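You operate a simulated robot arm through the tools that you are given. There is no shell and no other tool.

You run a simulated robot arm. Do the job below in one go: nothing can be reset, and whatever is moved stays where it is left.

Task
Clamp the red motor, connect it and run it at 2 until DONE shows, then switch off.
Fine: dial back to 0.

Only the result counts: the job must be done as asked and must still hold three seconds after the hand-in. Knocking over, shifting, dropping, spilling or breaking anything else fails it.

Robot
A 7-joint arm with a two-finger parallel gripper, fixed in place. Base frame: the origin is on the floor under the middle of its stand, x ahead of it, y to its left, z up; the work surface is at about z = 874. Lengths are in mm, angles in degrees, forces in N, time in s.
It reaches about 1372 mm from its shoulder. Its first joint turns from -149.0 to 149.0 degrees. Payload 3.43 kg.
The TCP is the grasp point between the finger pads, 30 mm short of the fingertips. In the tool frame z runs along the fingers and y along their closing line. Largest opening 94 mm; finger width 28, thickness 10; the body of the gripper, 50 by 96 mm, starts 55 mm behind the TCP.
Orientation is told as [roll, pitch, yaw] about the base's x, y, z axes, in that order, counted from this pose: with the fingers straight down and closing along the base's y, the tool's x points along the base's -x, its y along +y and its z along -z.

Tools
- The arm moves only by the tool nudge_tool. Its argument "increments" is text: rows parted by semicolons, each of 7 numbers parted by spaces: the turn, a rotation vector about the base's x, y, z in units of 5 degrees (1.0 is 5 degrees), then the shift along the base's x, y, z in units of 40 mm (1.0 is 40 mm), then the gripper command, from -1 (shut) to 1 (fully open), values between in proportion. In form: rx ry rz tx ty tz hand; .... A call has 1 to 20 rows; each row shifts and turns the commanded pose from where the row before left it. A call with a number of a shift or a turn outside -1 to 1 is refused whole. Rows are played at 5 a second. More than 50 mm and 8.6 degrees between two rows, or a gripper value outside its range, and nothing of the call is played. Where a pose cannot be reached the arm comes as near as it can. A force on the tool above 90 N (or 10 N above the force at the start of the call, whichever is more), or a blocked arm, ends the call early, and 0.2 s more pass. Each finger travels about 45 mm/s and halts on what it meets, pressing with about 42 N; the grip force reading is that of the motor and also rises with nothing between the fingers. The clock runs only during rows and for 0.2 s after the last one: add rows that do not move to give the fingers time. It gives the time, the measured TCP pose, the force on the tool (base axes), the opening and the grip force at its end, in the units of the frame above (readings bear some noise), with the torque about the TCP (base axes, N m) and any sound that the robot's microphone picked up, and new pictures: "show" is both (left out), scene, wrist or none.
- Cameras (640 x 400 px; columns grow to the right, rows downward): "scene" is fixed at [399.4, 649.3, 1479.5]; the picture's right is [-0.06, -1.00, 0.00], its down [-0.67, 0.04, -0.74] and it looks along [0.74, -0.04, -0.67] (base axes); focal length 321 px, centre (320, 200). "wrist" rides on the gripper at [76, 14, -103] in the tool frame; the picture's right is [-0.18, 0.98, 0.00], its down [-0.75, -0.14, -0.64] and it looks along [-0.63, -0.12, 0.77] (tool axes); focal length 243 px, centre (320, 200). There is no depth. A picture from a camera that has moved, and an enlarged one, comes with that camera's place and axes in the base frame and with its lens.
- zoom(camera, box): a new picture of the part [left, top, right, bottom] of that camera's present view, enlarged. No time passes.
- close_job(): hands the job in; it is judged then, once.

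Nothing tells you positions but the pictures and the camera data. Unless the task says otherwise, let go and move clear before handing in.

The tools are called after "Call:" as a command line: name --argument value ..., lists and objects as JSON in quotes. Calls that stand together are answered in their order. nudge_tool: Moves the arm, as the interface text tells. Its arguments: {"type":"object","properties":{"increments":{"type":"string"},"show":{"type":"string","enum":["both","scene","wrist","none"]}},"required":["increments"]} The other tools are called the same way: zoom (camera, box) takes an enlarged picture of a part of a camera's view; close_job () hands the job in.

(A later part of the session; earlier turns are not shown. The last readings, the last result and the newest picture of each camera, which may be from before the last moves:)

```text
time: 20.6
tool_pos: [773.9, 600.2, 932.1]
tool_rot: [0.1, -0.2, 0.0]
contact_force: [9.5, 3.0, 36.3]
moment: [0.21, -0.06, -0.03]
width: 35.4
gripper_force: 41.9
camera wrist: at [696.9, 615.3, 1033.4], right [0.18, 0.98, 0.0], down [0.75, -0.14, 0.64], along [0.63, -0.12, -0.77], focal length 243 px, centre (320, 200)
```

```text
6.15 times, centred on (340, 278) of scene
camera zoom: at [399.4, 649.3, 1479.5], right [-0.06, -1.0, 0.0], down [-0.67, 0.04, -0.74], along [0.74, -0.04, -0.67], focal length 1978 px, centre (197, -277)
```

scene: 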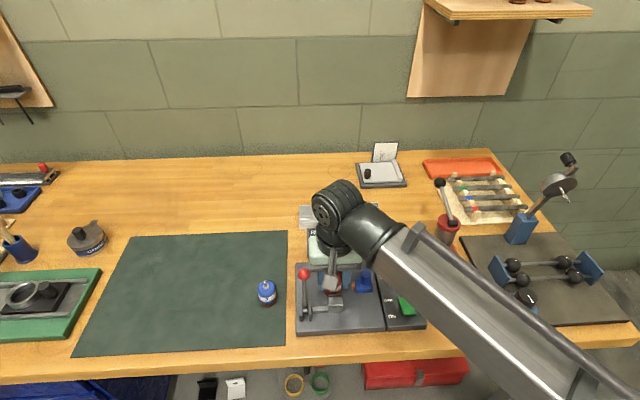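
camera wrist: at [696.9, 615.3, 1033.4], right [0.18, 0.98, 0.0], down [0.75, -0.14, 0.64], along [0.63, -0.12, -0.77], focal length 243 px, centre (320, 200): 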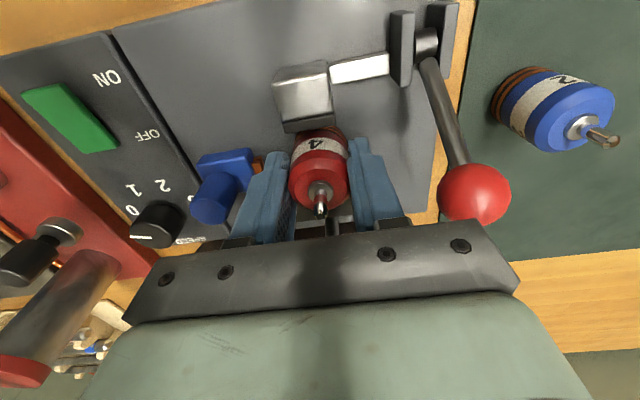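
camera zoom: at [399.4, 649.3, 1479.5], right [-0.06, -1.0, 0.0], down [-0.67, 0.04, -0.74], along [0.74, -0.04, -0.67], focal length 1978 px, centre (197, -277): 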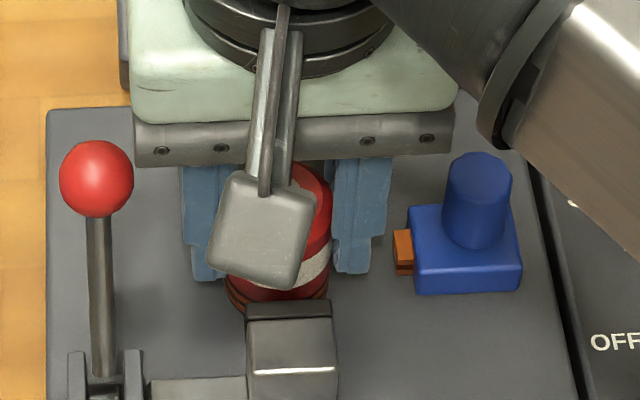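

The motor touches the plate at TCP z ≈ 932. I will ease the pressure and open only a few mm, because the ball and the contact are close to the fingers.

Call:
nudge_tool --increments "0 0 0 0 0 0.05 -0.5; 0 0 0 0 0 0 -0.5" --show "none"

Call:
nudge_tool --increments "0 0 0 0 0 0 -0.2; 0 0 0 0 0 0 -0.07; 0 0 0 0 0 0 -0.07; 0 0 0 0 0 0 -0.07" --show "both"

Call:
zoom --camera "wrist" --box '[220, 60, 420, 240]'

```text
time: 21.2
tool_pos: [773.4, 601.2, 931.4]
tool_rot: [0.0, 0.0, 0.0]
contact_force: [5.8, 0.3, 14.2]
moment: [0.08, -0.13, 0.0]
width: 35.0
gripper_force: 42.2
```

```text
time: 22.2
tool_pos: [772.5, 600.8, 932.6]
tool_rot: [0.1, 0.0, 0.0]
contact_force: [0.9, -0.1, -0.4]
moment: [0.0, 0.02, 0.02]
width: 43.8
gripper_force: 0.1
camera wrist: at [696.7, 615.7, 1034.0], right [0.18, 0.98, 0.0], down [0.75, -0.14, 0.64], along [0.63, -0.12, -0.77], focal length 243 px, centre (320, 200)
```

scene: 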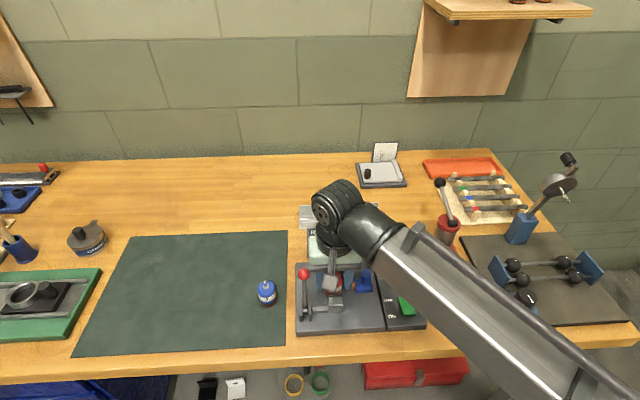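
wrist: 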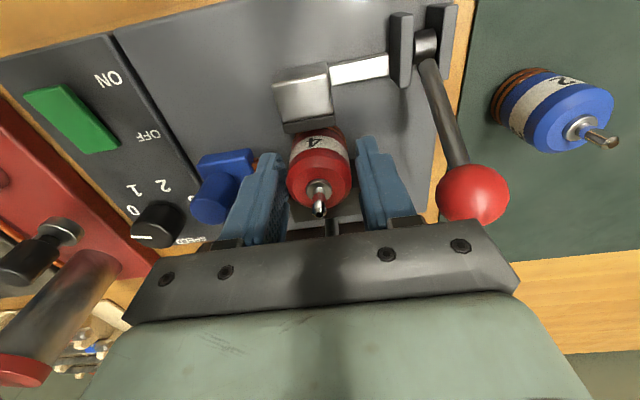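

```text
2.22 times, centred on (320, 150) of wrist
camera zoom: at [696.7, 615.7, 1034.0], right [0.18, 0.98, 0.0], down [0.75, -0.14, 0.64], along [0.63, -0.12, -0.77], focal length 539 px, centre (320, 311)
```

zoom: 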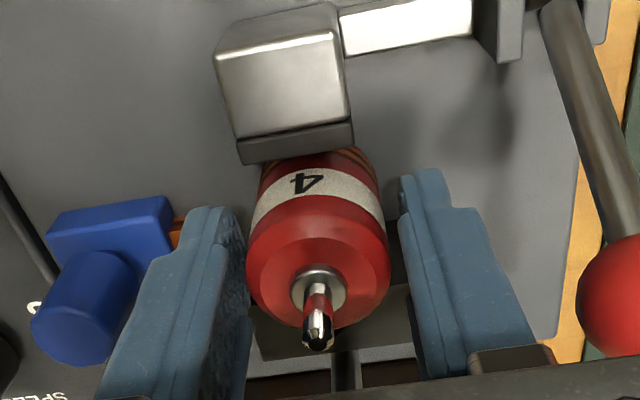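

The motor is released and standing. I will rise straight up and look.

Call:
nudge_tool --increments "0 0 0 0 0 0.5 -0.07; 0 0 0 0 0 0.8 -0.07; 0 0 0 0 0 1 -0.07; 0 0 0 0 0 1 -0.07; 0 0 0 0 0 0 -0.07" --show "both"

Call:
zoom --camera "wrist" --box '[220, 0, 440, 180]'

Call:
zoom --camera "scene" --box '[290, 235, 380, 335]'

```text
time: 23.4
tool_pos: [773.4, 600.9, 1064.2]
tool_rot: [0.0, -0.1, 0.0]
contact_force: [-1.0, -0.1, 0.2]
moment: [-0.01, 0.02, -0.01]
width: 43.5
gripper_force: 0.0
camera wrist: at [696.3, 615.7, 1166.5], right [0.18, 0.98, 0.0], down [0.75, -0.14, 0.64], along [0.63, -0.12, -0.77], focal length 243 px, centre (320, 200)
```

scene: 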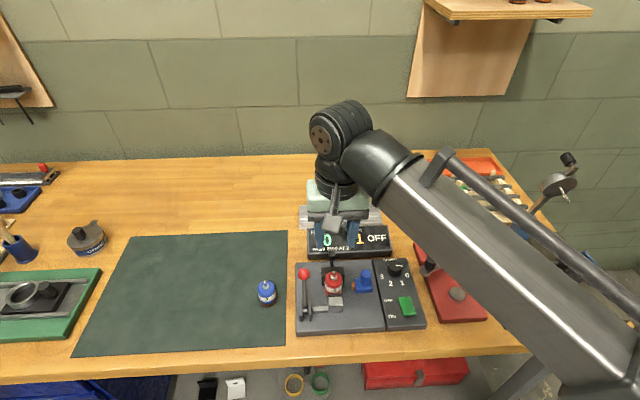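
wrist: 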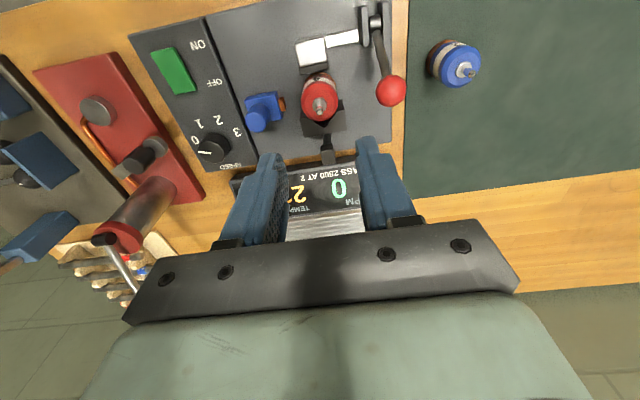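

```text
2.22 times, centred on (330, 90) of wrist
camera zoom: at [696.3, 615.7, 1166.5], right [0.18, 0.98, 0.0], down [0.75, -0.14, 0.64], along [0.63, -0.12, -0.77], focal length 539 px, centre (298, 444)
```

zoom: 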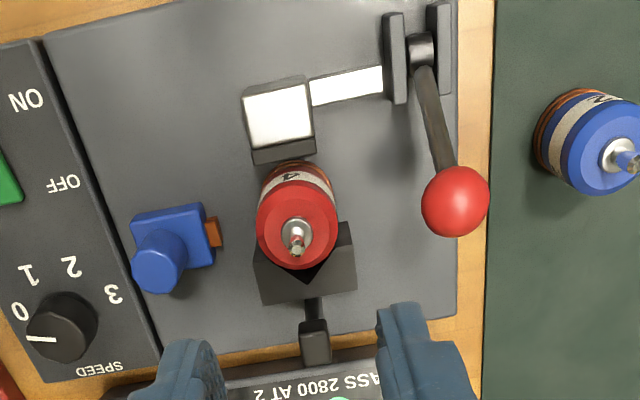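

```text
4.00 times, centred on (335, 285) of scene
camera zoom: at [399.4, 649.3, 1479.5], right [-0.06, -1.0, 0.0], down [-0.67, 0.04, -0.74], along [0.74, -0.04, -0.67], focal length 1286 px, centre (260, -140)
```

zoom: 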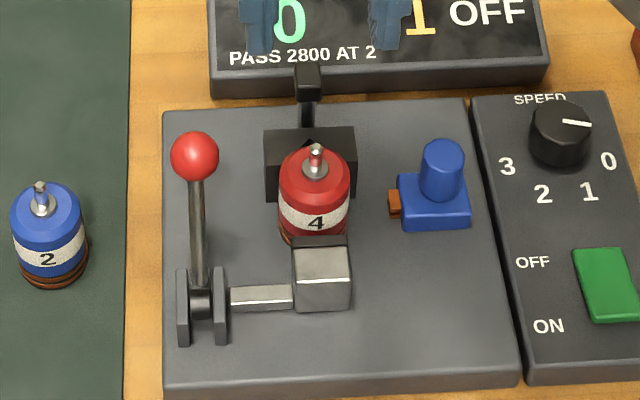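

The motor stands in the V, and the display now shows a temperature, so it has been detected. Next I will bring the gripper around the lever ball at about (762, 659.5, 967).

Call:
nudge_tool --increments "0 0 0 -0.14 0.73 0 -0.07; 0 0 0 -0.14 0.73 0 -0.07; 0 0 0 0 0 -0.6 -0.07; 0 0 0 0 0 -0.6 -0.07; 0 0 0 0 0 -0.6 -0.07; 0 0 0 0 0 0 -0.07" --show "both"

Call:
zoom --camera "wrist" --box '[220, 60, 420, 240]'

Call:
zoom --camera "scene" --box '[280, 225, 370, 325]'

```text
time: 24.8
tool_pos: [762.0, 659.2, 992.3]
tool_rot: [0.0, 0.0, -0.1]
contact_force: [0.3, 0.1, 0.3]
moment: [-0.02, 0.01, 0.01]
width: 43.7
gripper_force: 0.0
camera wrist: at [685.6, 674.5, 1094.1], right [0.18, 0.98, 0.0], down [0.75, -0.14, 0.64], along [0.63, -0.12, -0.77], focal length 243 px, centre (320, 200)
```

scene: 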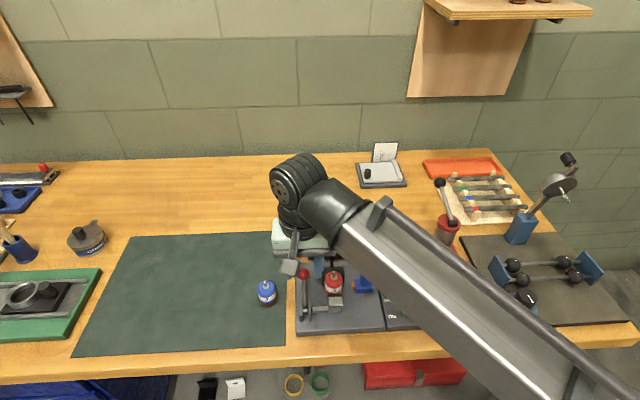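
wrist: 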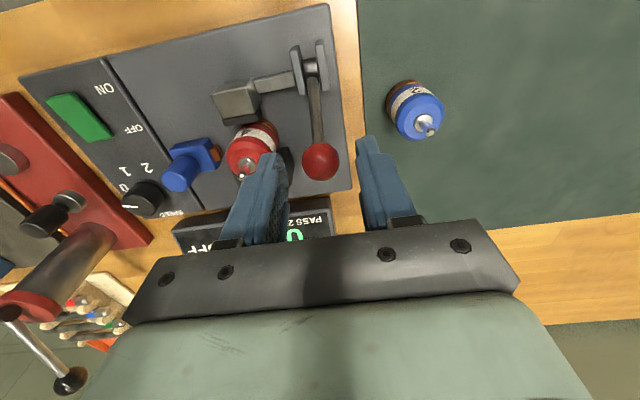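

```text
2.22 times, centred on (320, 150) of wrist
camera zoom: at [685.6, 674.5, 1094.1], right [0.18, 0.98, 0.0], down [0.75, -0.14, 0.64], along [0.63, -0.12, -0.77], focal length 539 px, centre (320, 311)
```

zoom: 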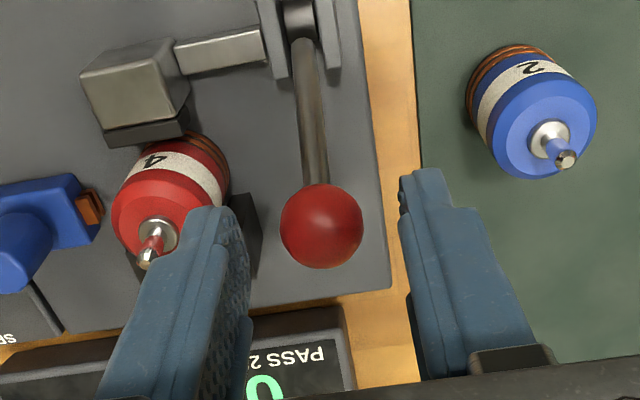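

```text
4.00 times, centred on (325, 275) of scene
camera zoom: at [399.4, 649.3, 1479.5], right [-0.06, -1.0, 0.0], down [-0.67, 0.04, -0.74], along [0.74, -0.04, -0.67], focal length 1286 px, centre (300, -100)
```

zoom: 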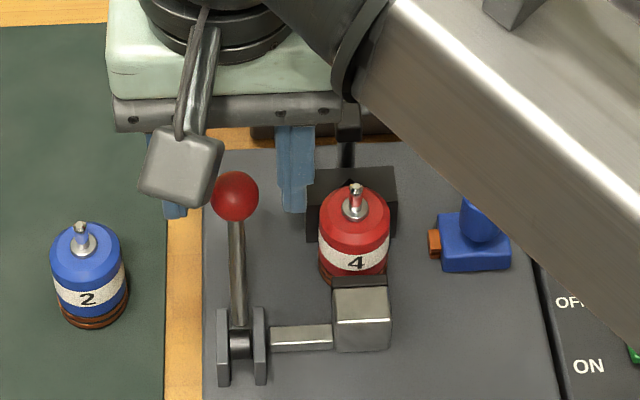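

The ball is centred under the fingers. I will descend and grip it.

Call:
nudge_tool --increments "0 0 0 0 0 -0.4 -0.07; 0 0 0 0 0 -0.23 -0.07; 0 0 0 0 0 0 -0.07; 0 0 0 0 0 0 -0.4; 0 0 0 0 0 0 -0.7; 0 0 0 0 0 0 -0.8; 0 0 0 0 0 0 -0.8" --show "both"

Call:
zoom --camera "wrist" --box '[220, 60, 420, 240]'

```text
time: 26.4
tool_pos: [760.0, 660.0, 965.4]
tool_rot: [0.0, 0.1, 0.0]
contact_force: [-0.2, 2.7, -1.6]
moment: [0.04, -0.05, 0.01]
width: 23.0
gripper_force: 45.1
camera wrist: at [684.0, 674.6, 1067.7], right [0.18, 0.98, 0.0], down [0.75, -0.14, 0.64], along [0.63, -0.12, -0.77], focal length 243 px, centre (320, 200)
```

scene: 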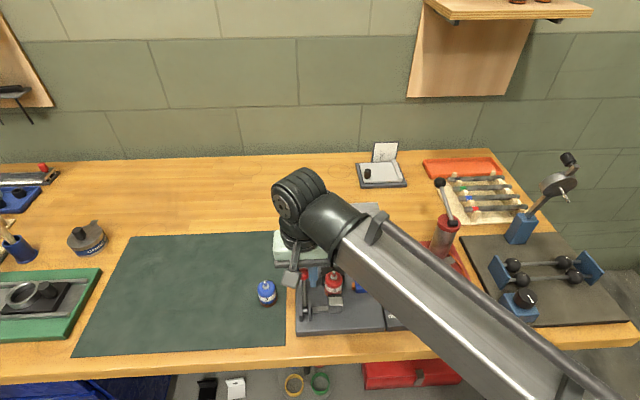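
wrist: 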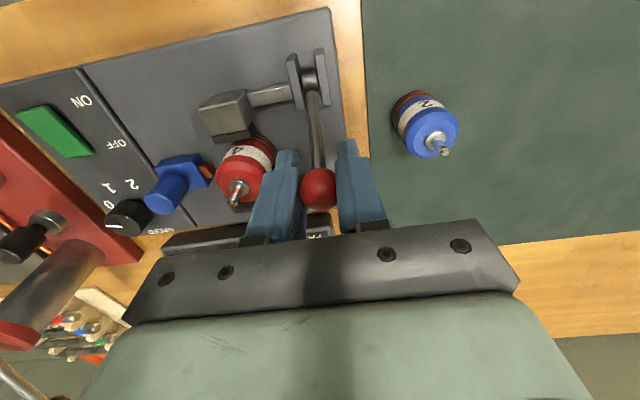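

```text
2.22 times, centred on (320, 150) of wrist
camera zoom: at [684.0, 674.6, 1067.7], right [0.18, 0.98, 0.0], down [0.75, -0.14, 0.64], along [0.63, -0.12, -0.77], focal length 539 px, centre (320, 311)
```

zoom: 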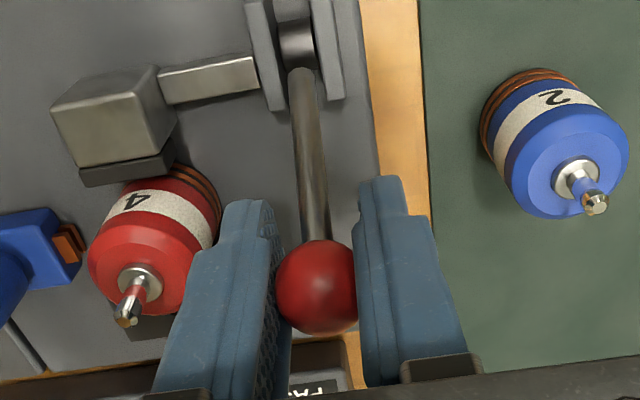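

The ball is gripped at width 23. I will try a small pull along the arc toward −x and watch the force and the jaw.

Call:
nudge_tool --increments "0 0 0 -0.12 0 0.08 -0.8; 0 0 0 -0.13 0 0.07 -0.8; 0 0 0 0 0 0 -0.8" --show "both"

Call:
zoom --camera "wrist" --box '[220, 60, 420, 240]'

```text
time: 27.2
tool_pos: [751.5, 660.2, 972.3]
tool_rot: [0.1, -0.1, 0.1]
contact_force: [15.5, 3.2, -11.2]
moment: [-0.02, -1.24, 0.0]
width: 23.3
gripper_force: 45.4
camera wrist: at [675.5, 674.7, 1073.7], right [0.18, 0.98, 0.0], down [0.75, -0.14, 0.64], along [0.63, -0.12, -0.77], focal length 243 px, centre (320, 200)
```

scene: 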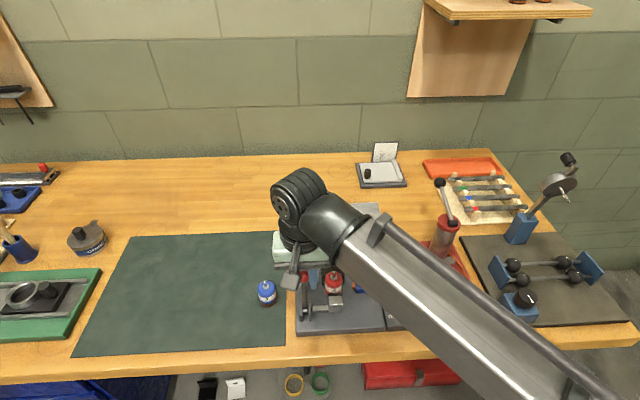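
wrist: 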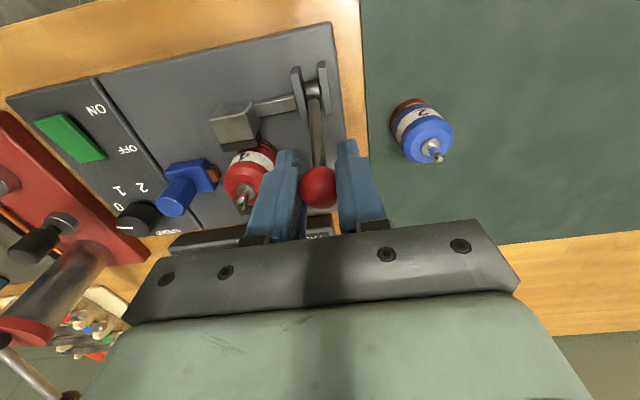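

```text
2.22 times, centred on (320, 150) of wrist
camera zoom: at [675.5, 674.7, 1073.7], right [0.18, 0.98, 0.0], down [0.75, -0.14, 0.64], along [0.63, -0.12, -0.77], focal length 539 px, centre (320, 311)
```

zoom: 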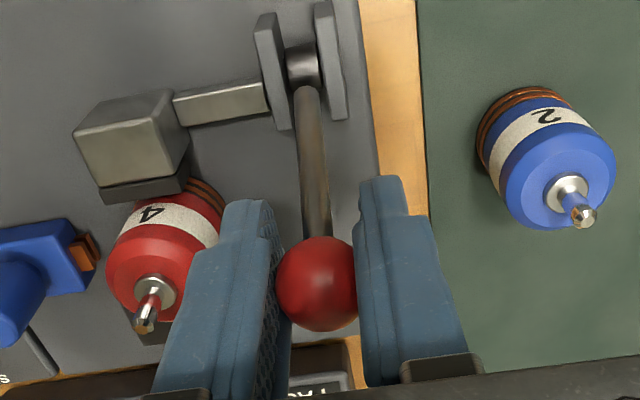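

The lever moves toward −x and the jaw creeps toward the motor, so this is the closing direction. I will continue along the arc.

Call:
nudge_tool --increments "0 0 0 -0.14 0 0.065 -0.8; 0 0 0 -0.145 0 0.05 -0.8; 0 0 0 0 0 0 -0.8" --show "none"

Call:
nudge_tool --increments "0 0 0 -0.148 0 0.037 -0.8; 0 0 0 -0.15 0 0.022 -0.8; 0 0 0 0 0 0 -0.8" --show "both"

Call:
zoom --camera "wrist" --box '[220, 60, 420, 240]'

Call:
zoom --camera "scene" --box '[280, 225, 370, 325]'

```text
time: 28.0
tool_pos: [740.8, 659.8, 977.5]
tool_rot: [0.0, 0.0, 0.0]
contact_force: [14.2, 1.4, 1.1]
moment: [-0.01, -1.15, 0.03]
width: 22.9
gripper_force: 44.7
```

```text
time: 28.8
tool_pos: [730.1, 660.4, 980.4]
tool_rot: [0.1, -0.1, 0.1]
contact_force: [17.5, 2.9, 12.0]
moment: [-0.02, -1.4, 0.01]
width: 22.7
gripper_force: 45.2
camera wrist: at [653.2, 674.5, 1083.0], right [0.18, 0.98, 0.0], down [0.75, -0.14, 0.64], along [0.63, -0.12, -0.77], focal length 243 px, centre (320, 200)
```

scene: 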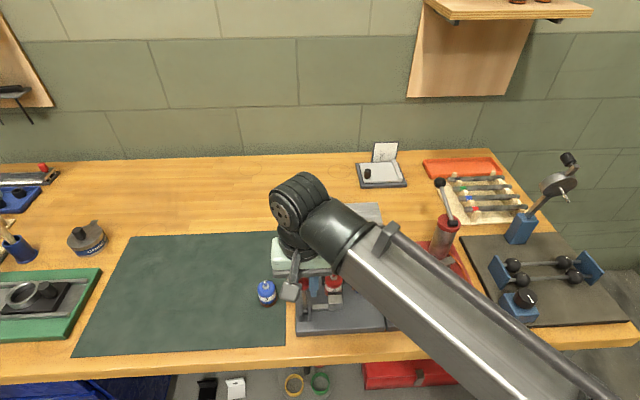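
wrist: 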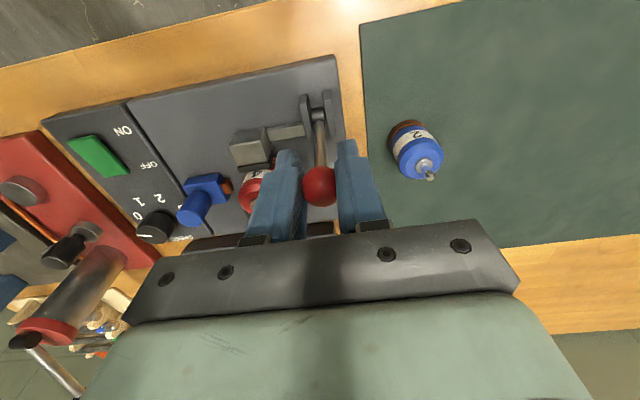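

```text
2.22 times, centred on (320, 150) of wrist
camera zoom: at [653.2, 674.5, 1083.0], right [0.18, 0.98, 0.0], down [0.75, -0.14, 0.64], along [0.63, -0.12, -0.77], focal length 539 px, centre (320, 311)
```

zoom: 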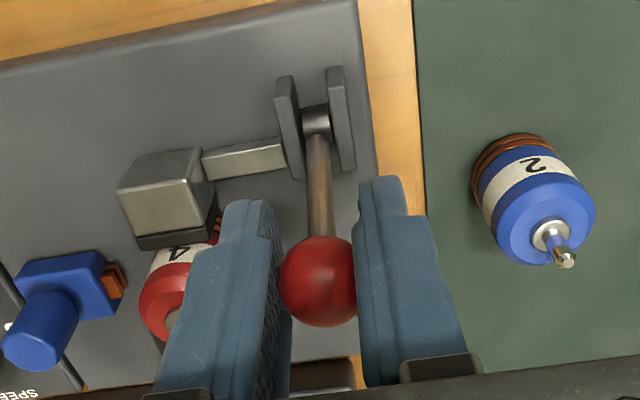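

```text
4.00 times, centred on (325, 275) of scene
camera zoom: at [399.4, 649.3, 1479.5], right [-0.06, -1.0, 0.0], down [-0.67, 0.04, -0.74], along [0.74, -0.04, -0.67], focal length 1286 px, centre (300, -100)
```

zoom: 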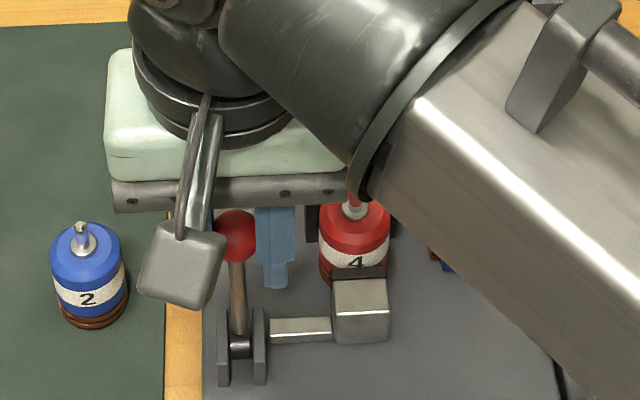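

The jaw is approaching the motor with steady moderate resistance. I will continue over the top of the arc.

Call:
nudge_tool --increments "0 0 0 -0.15 0 0.04 -0.8; 0 0 0 -0.15 0 0.025 -0.8; 0 0 0 0 0 0 -0.8" --show "none"

Call:
nudge_tool --increments "0 0 0 -0.15 0 0.005 -0.8; 0 0 0 -0.15 0 -0.01 -0.8; 0 0 0 0 0 0 -0.8" --show "both"

Call:
zoom --camera "wrist" --box '[220, 60, 420, 240]'

Call:
zoom --camera "scene" --box '[280, 225, 370, 325]'

```text
time: 29.6
tool_pos: [717.8, 660.1, 983.3]
tool_rot: [0.2, -0.1, 0.0]
contact_force: [13.7, 7.3, 10.5]
moment: [0.08, -1.35, 0.01]
width: 22.8
gripper_force: 45.2
```

```text
time: 30.4
tool_pos: [704.9, 659.5, 983.2]
tool_rot: [0.0, 0.0, 0.0]
contact_force: [12.4, 10.7, 13.4]
moment: [0.11, -1.31, 0.05]
width: 22.9
gripper_force: 44.9
camera wrist: at [627.6, 674.4, 1084.7], right [0.18, 0.98, 0.0], down [0.75, -0.14, 0.64], along [0.63, -0.12, -0.77], focal length 243 px, centre (320, 200)
```

scene: 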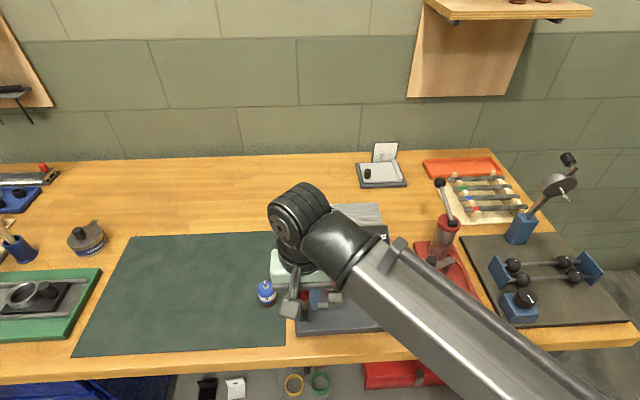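
wrist: 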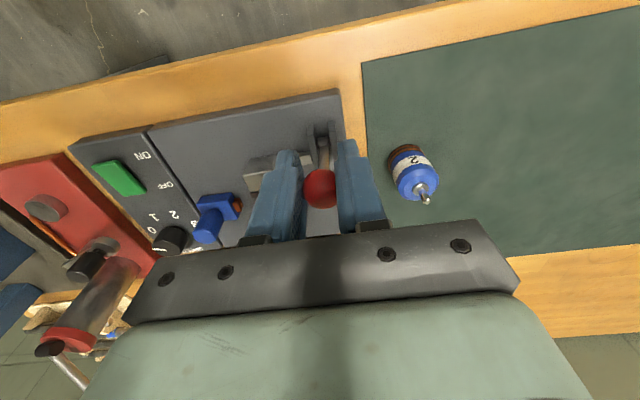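

```text
2.22 times, centred on (320, 150) of wrist
camera zoom: at [627.6, 674.4, 1084.7], right [0.18, 0.98, 0.0], down [0.75, -0.14, 0.64], along [0.63, -0.12, -0.77], focal length 539 px, centre (320, 311)
```

zoom: 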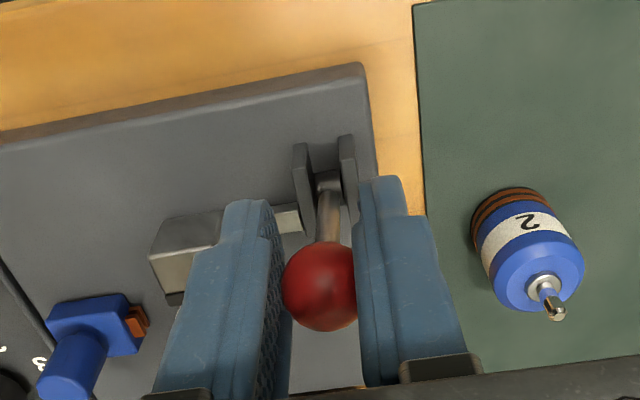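

```text
4.00 times, centred on (325, 275) of scene
camera zoom: at [399.4, 649.3, 1479.5], right [-0.06, -1.0, 0.0], down [-0.67, 0.04, -0.74], along [0.74, -0.04, -0.67], focal length 1286 px, centre (300, -100)
```

zoom: 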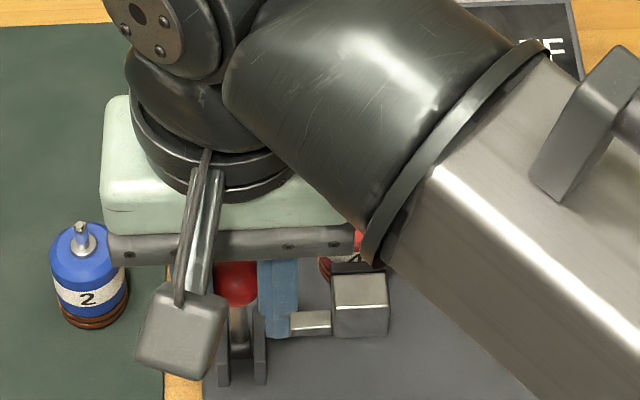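

The lever has passed vertical; the pivot fits at about (711, 909) with radius 74. I will continue down the other side in two-step moves.

Call:
nudge_tool --increments "0 0 0 -0.165 0 -0.025 -0.8; 0 0 0 -0.16 0 -0.03 -0.8; 0 0 0 0 0 0 -0.8" --show "none"

Call:
nudge_tool --increments "0 0 0 -0.153 0 -0.05 -0.8; 0 0 0 -0.15 0 -0.06 -0.8; 0 0 0 0 0 0 -0.8" --show "both"

Call:
zoom --camera "wrist" --box '[220, 60, 420, 240]'

Call:
zoom --camera "scene" --box '[280, 225, 370, 325]'

```text
time: 31.2
tool_pos: [690.3, 660.5, 981.1]
tool_rot: [0.0, 0.0, 0.0]
contact_force: [9.8, 7.4, 14.6]
moment: [0.11, -1.27, 0.03]
width: 23.0
gripper_force: 44.6
```

```text
time: 32.0
tool_pos: [678.4, 660.5, 976.3]
tool_rot: [0.1, 0.0, 0.1]
contact_force: [1.5, 8.1, 22.6]
moment: [0.11, -1.37, 0.08]
width: 22.8
gripper_force: 45.1
camera wrist: at [601.4, 674.5, 1077.9], right [0.18, 0.98, 0.0], down [0.75, -0.14, 0.64], along [0.63, -0.12, -0.77], focal length 243 px, centre (320, 200)
```

scene: 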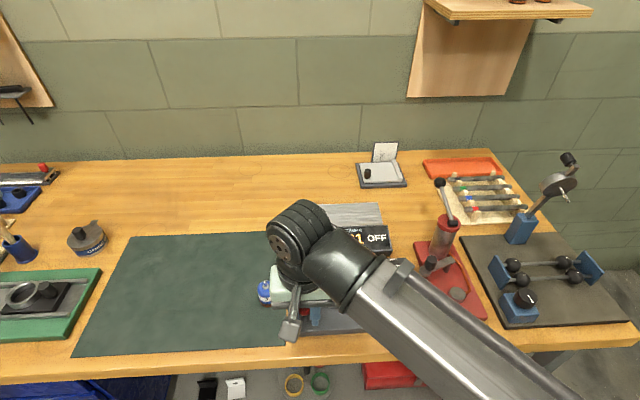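
wrist: 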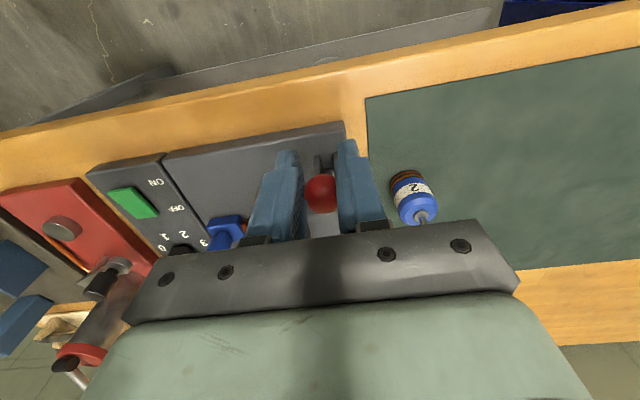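

```text
2.22 times, centred on (320, 150) of wrist
camera zoom: at [601.4, 674.5, 1077.9], right [0.18, 0.98, 0.0], down [0.75, -0.14, 0.64], along [0.63, -0.12, -0.77], focal length 539 px, centre (320, 311)
```

zoom: 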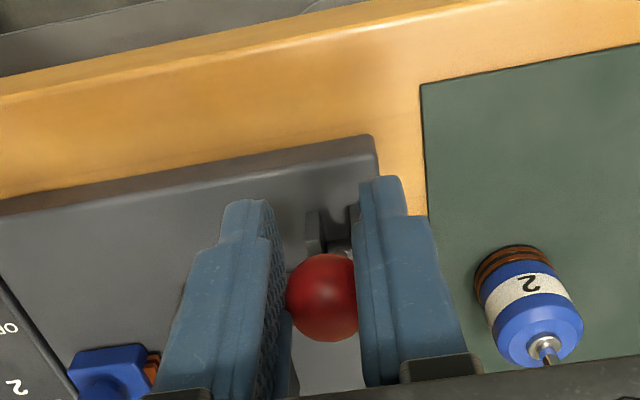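

```text
4.00 times, centred on (325, 275) of scene
camera zoom: at [399.4, 649.3, 1479.5], right [-0.06, -1.0, 0.0], down [-0.67, 0.04, -0.74], along [0.74, -0.04, -0.67], focal length 1286 px, centre (300, -100)
```

zoom: 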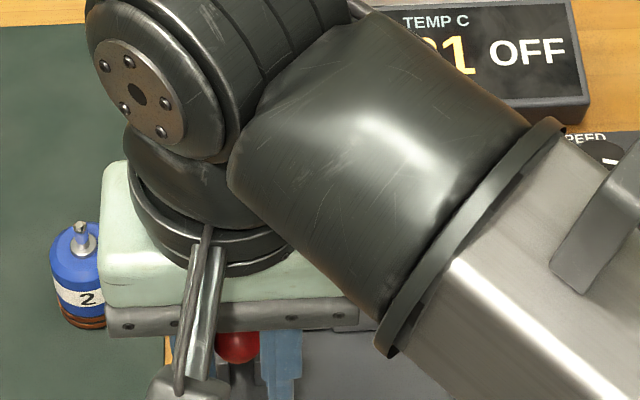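

Resistance is still a steady 12 N or so. I will continue in small steps until the force rises, meaning the clamp is tight or at its end stop.

Call:
nudge_tool --increments "0 0 0 -0.14 0 -0.07 -0.8; 0 0 0 -0.07 0 -0.04 -0.8; 0 0 0 0 0 0 -0.8" --show "none"

Call:
nudge_tool --increments "0 0 0 -0.07 0 -0.045 -0.8; 0 0 0 -0.065 0 -0.048 -0.8; 0 0 0 0 0 0 -0.8" --show "scene"

```text
time: 32.8
tool_pos: [671.0, 660.4, 973.1]
tool_rot: [0.2, -0.4, -0.1]
contact_force: [15.5, 13.9, 38.6]
moment: [0.14, -1.54, 0.06]
width: 22.8
gripper_force: 44.6
```

```text
time: 33.6
tool_pos: [666.1, 658.6, 967.4]
tool_rot: [-0.1, 0.1, 0.0]
contact_force: [-3.5, 0.0, -0.2]
moment: [-0.01, 0.03, 0.03]
width: 9.2
gripper_force: 0.1
```

scene: 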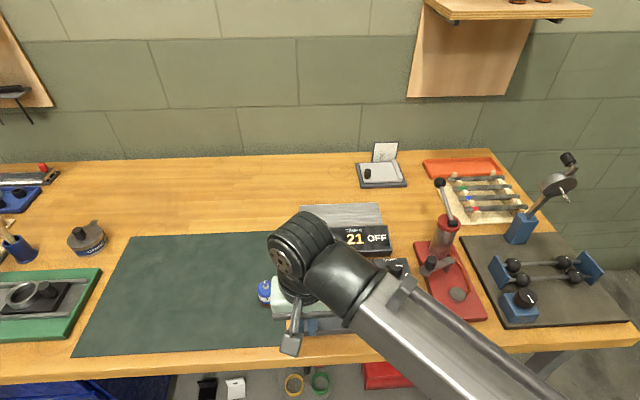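

The fingers slipped off the ball after the force rose to about 35–40 N. I will look at where the lever sits now.

Call:
nudge_tool --increments "0 0 0 0 0 0 -0.8" --show "both"

Call:
zoom --camera "wrist" --box '[220, 60, 420, 240]'

Call:
zoom --camera "scene" --box '[260, 270, 350, 360]'

```text
time: 34.0
tool_pos: [664.8, 657.9, 967.5]
tool_rot: [0.0, 0.0, 0.0]
contact_force: [-2.4, 0.4, -1.5]
moment: [-0.05, 0.02, 0.04]
width: 9.4
gripper_force: 0.2
camera wrist: at [588.9, 673.9, 1069.9], right [0.18, 0.98, 0.0], down [0.75, -0.14, 0.64], along [0.63, -0.12, -0.77], focal length 243 px, centre (320, 200)
```

scene: 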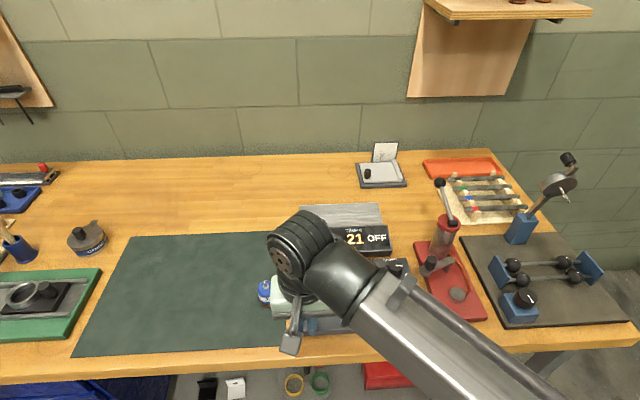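
wrist: 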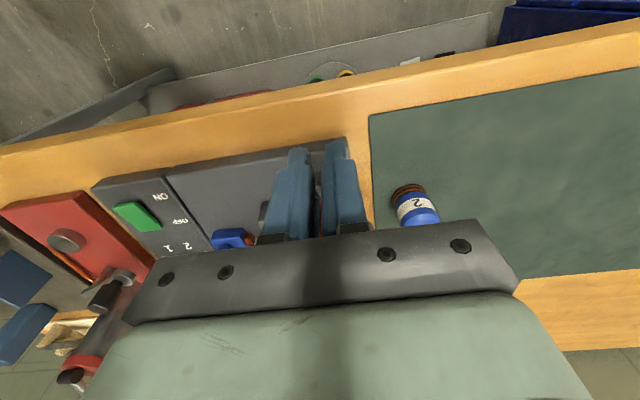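

```text
2.22 times, centred on (320, 150) of wrist
camera zoom: at [588.9, 673.9, 1069.9], right [0.18, 0.98, 0.0], down [0.75, -0.14, 0.64], along [0.63, -0.12, -0.77], focal length 539 px, centre (320, 311)
```

zoom: 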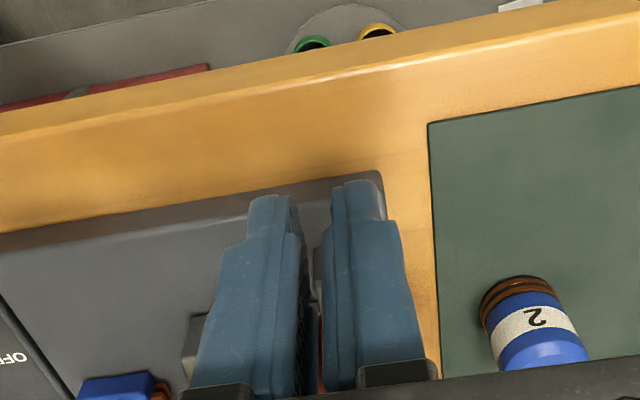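

```text
4.44 times, centred on (305, 315) of scene
camera zoom: at [399.4, 649.3, 1479.5], right [-0.06, -1.0, 0.0], down [-0.67, 0.04, -0.74], along [0.74, -0.04, -0.67], focal length 1429 px, centre (387, -311)
```

zoom: 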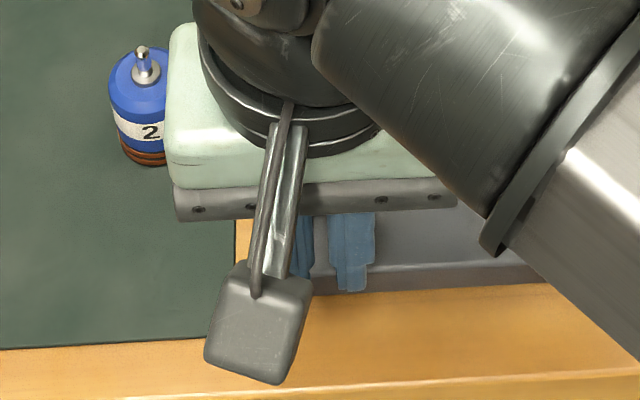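

The ball is just on the +x side of the fingers. I will back off in −x, rise, and inspect the lever and jaw.

Call:
nudge_tool --increments "0 0 0 -0.6 0 0 -0.8; 0 0 0 -0.6 0 0.3 -0.8; 0 0 0 -1 0 0.7 -0.8; 0 0 0 -0.8 0 0.8 -0.8; 0 0 0 0 0 1 -0.8; 0 0 0 0 0 0 -0.8" --show "both"

Call:
zoom --camera "wrist" --box '[200, 100, 440, 260]'

Call:
zoom --camera "scene" --box '[280, 225, 380, 335]'

```text
time: 35.4
tool_pos: [544.1, 657.6, 1080.6]
tool_rot: [0.1, 0.1, 0.0]
contact_force: [-0.1, -0.6, 0.0]
moment: [-0.01, -0.03, 0.01]
width: 9.5
gripper_force: 0.0
camera wrist: at [466.7, 673.3, 1182.6], right [0.18, 0.98, 0.0], down [0.75, -0.14, 0.64], along [0.63, -0.12, -0.77], focal length 243 px, centre (320, 200)
```

scene: 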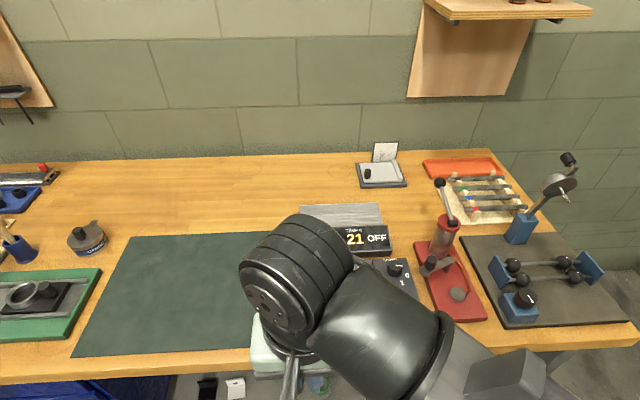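
wrist: 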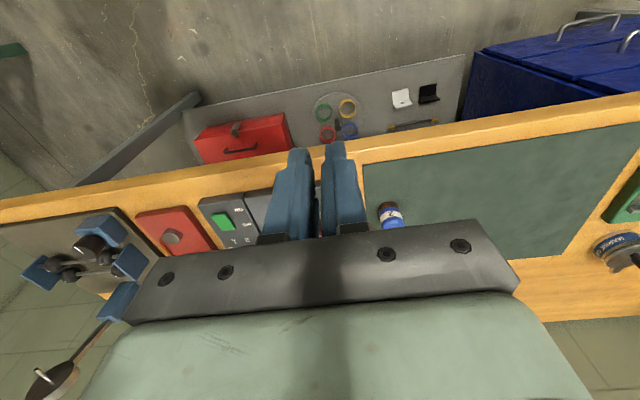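

```text
2.50 times, centred on (320, 180) of wrist
camera zoom: at [466.7, 673.3, 1182.6], right [0.18, 0.98, 0.0], down [0.75, -0.14, 0.64], along [0.63, -0.12, -0.77], focal length 606 px, centre (320, 250)
```

zoom: 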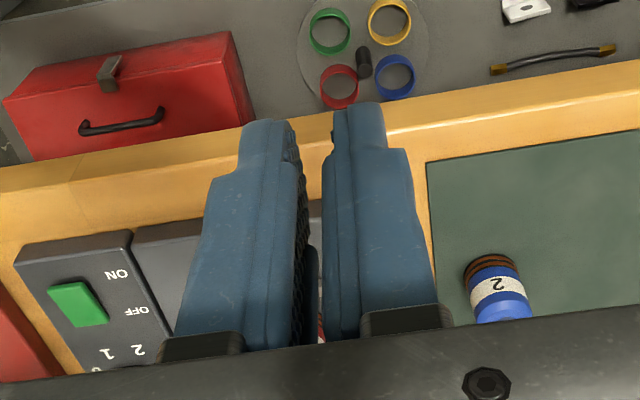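

```text
3.64 times, centred on (330, 280) of scene
camera zoom: at [399.4, 649.3, 1479.5], right [-0.06, -1.0, 0.0], down [-0.67, 0.04, -0.74], along [0.74, -0.04, -0.67], focal length 1169 px, centre (284, -91)
```

zoom: 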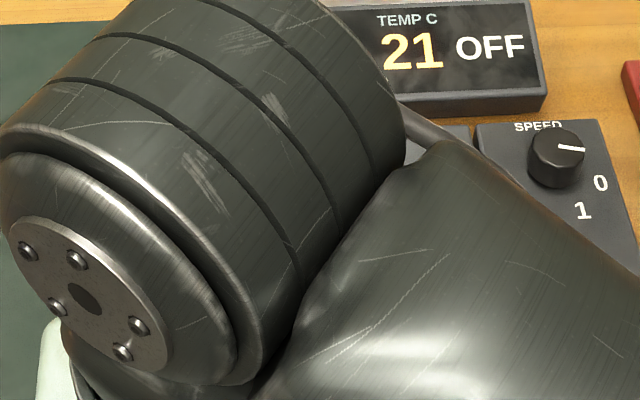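

The arm blocks the view here, so I will rise and move forward to get a clear look.

Call:
nudge_tool --increments "0 0 0 0 0 1 -0.8; 0 0 0 0 -0.3 1 -0.8; 0 0 0 0.9 -0.5 0 -0.8; 0 0 0 0.9 -0.5 0 -0.8; 0 0 0 0.9 -0.5 0 -0.8; 0 0 0 0.9 -0.5 0 0; 0 0 0 0 0 0 1; 0 0 0 0 0 0 1; 0 0 0 0 0 0 1; 0 0 0 0 0 0 1" --show "both"

Call:
zoom --camera "wrist" --box '[240, 50, 440, 200]'

Call:
zoom --camera "scene" --box '[280, 225, 380, 335]'

```text
time: 37.6
tool_pos: [687.6, 566.4, 1160.6]
tool_rot: [-0.1, 0.0, 0.0]
contact_force: [0.9, 0.3, -0.2]
moment: [0.0, -0.03, -0.01]
width: 94.0
gripper_force: 0.1
camera wrist: at [611.3, 581.6, 1262.8], right [0.18, 0.98, 0.0], down [0.75, -0.14, 0.64], along [0.63, -0.12, -0.77], focal length 243 px, centre (320, 200)
```

scene: 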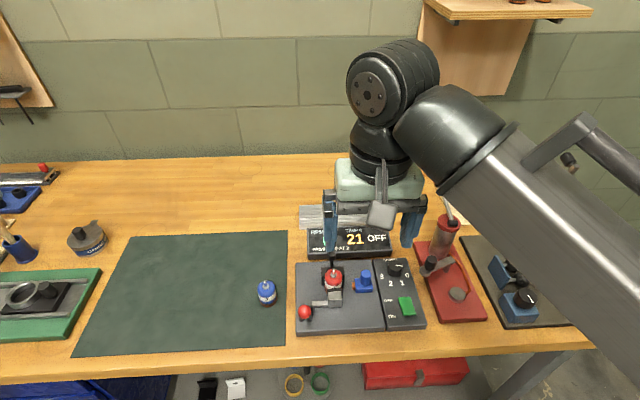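
wrist: 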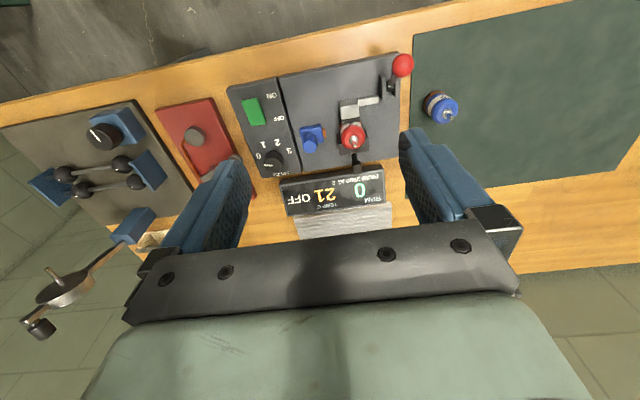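

```text
2.67 times, centred on (340, 125) of wrist
camera zoom: at [611.3, 581.6, 1262.8], right [0.18, 0.98, 0.0], down [0.75, -0.14, 0.64], along [0.63, -0.12, -0.77], focal length 647 px, centre (267, 400)
```

zoom: 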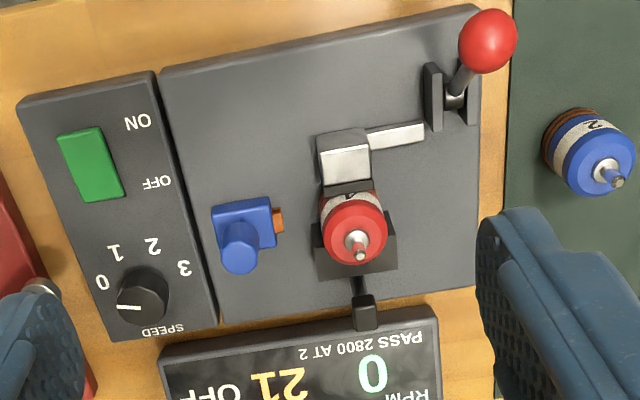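

```text
3.64 times, centred on (330, 280) of scene
camera zoom: at [399.4, 649.3, 1479.5], right [-0.06, -1.0, 0.0], down [-0.67, 0.04, -0.74], along [0.74, -0.04, -0.67], focal length 1169 px, centre (284, -91)
```

zoom: 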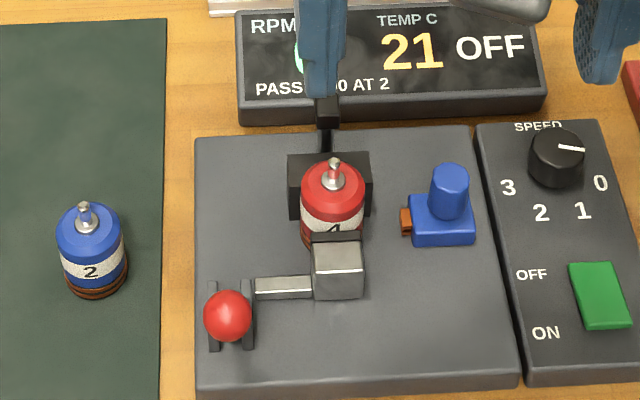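

The jaw has travelled up to the motor and the lever leans toward −x. I will move in closer to check whether the jaw is really tight.

Call:
nudge_tool --increments "0 0 0 0 0.4 -0.7 1; 0 0 0 0 0.4 -0.7 1; 0 0 0 0 0 -0.7 1; 0 0 0 0 0 -0.6 1; 0 0 0 0 0 0 1" --show "both"

Call:
zoom --camera "wrist" --box '[300, 90, 430, 210]'

Call:
zoom --camera "scene" --box '[300, 250, 370, 325]'

```text
time: 38.8
tool_pos: [691.2, 600.0, 1052.0]
tool_rot: [-0.1, 0.1, 0.1]
contact_force: [-1.3, -0.2, 0.8]
moment: [0.01, 0.02, -0.03]
width: 94.1
gripper_force: 0.1
camera wrist: at [613.8, 613.3, 1153.8], right [0.18, 0.98, 0.0], down [0.75, -0.14, 0.64], along [0.63, -0.12, -0.77], focal length 243 px, centre (320, 200)
```

scene: 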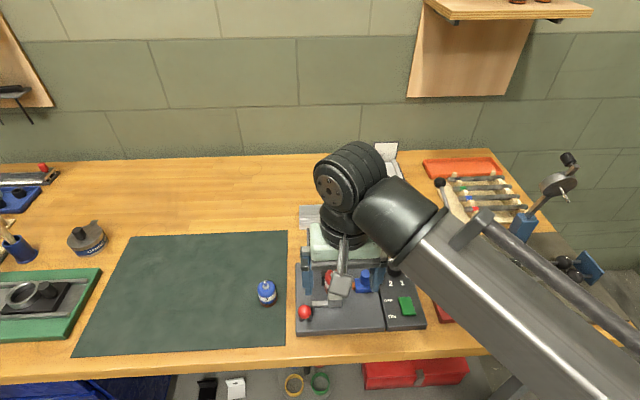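
wrist: 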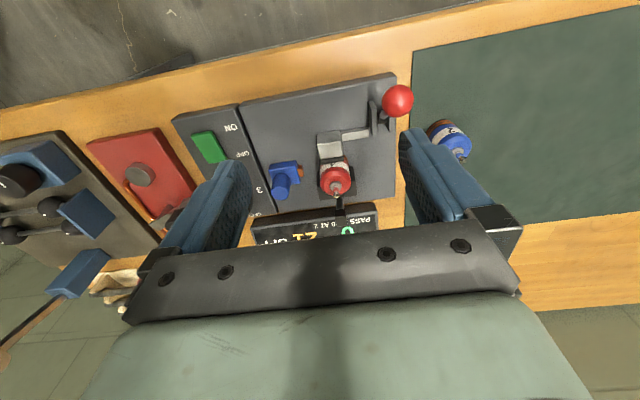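

```text
3.33 times, centred on (365, 150) of wrist
camera zoom: at [613.8, 613.3, 1153.8], right [0.18, 0.98, 0.0], down [0.75, -0.14, 0.64], along [0.63, -0.12, -0.77], focal length 809 px, centre (170, 367)
```

zoom: 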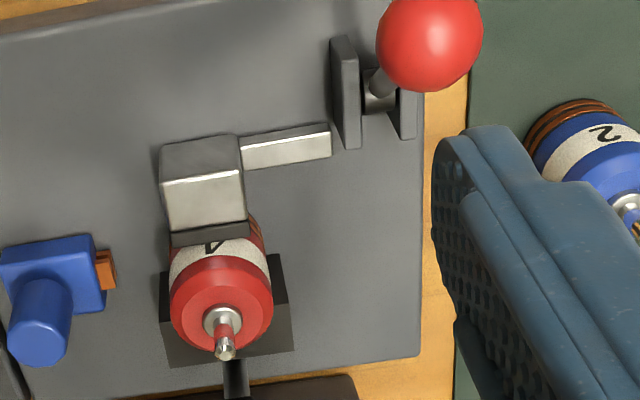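

```text
5.33 times, centred on (335, 288) of scene
camera zoom: at [399.4, 649.3, 1479.5], right [-0.06, -1.0, 0.0], down [-0.67, 0.04, -0.74], along [0.74, -0.04, -0.67], focal length 1714 px, centre (240, -267)
```

zoom: 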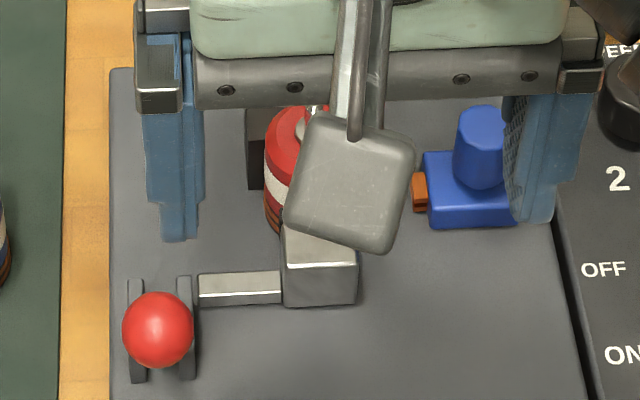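

The lever rests at about −26° from vertical, where the resistance rose. To be sure it is tight, I will close the fingers, come down on the +x side of the ball, and push it gently toward −x while watching the force.

Call:
nudge_tool --increments "0 0 0 0 0 0.2 -0.5; 0 0 0 0.26 0.74 0 -1; 0 0 0 0.26 0.74 0 -1; 0 0 0 0 0 0 -1; 0 0 0 0 0 0 -1; 0 0 0 0 0 0 -1" --show "both"

Call:
zoom --camera "scene" --box '[280, 240, 370, 335]'

```text
time: 40.2
tool_pos: [710.5, 657.4, 1060.2]
tool_rot: [0.0, -0.1, 0.0]
contact_force: [-0.1, 0.3, -0.6]
moment: [0.02, 0.0, 0.03]
width: 0.0
gripper_force: 25.2
camera wrist: at [633.6, 672.4, 1162.2], right [0.18, 0.98, 0.0], down [0.75, -0.14, 0.64], along [0.63, -0.12, -0.77], focal length 243 px, centre (320, 200)
```

scene: 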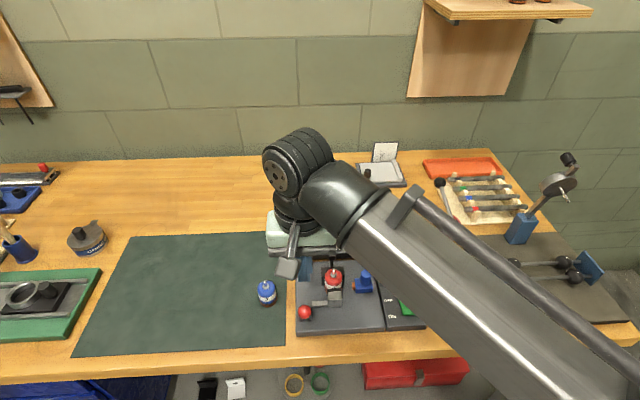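
wrist: 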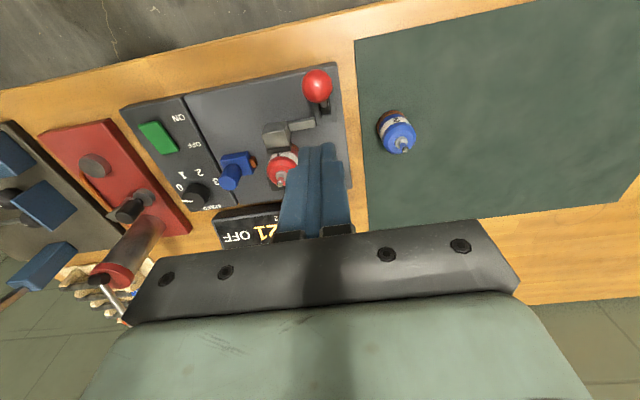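

```text
4.21 times, centred on (325, 288) of scene
camera zoom: at [399.4, 649.3, 1479.5], right [-0.06, -1.0, 0.0], down [-0.67, 0.04, -0.74], along [0.74, -0.04, -0.67], focal length 1353 px, centre (299, -168)
```

zoom: 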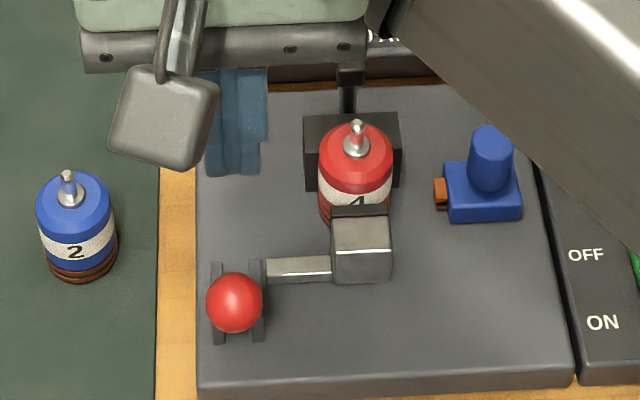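

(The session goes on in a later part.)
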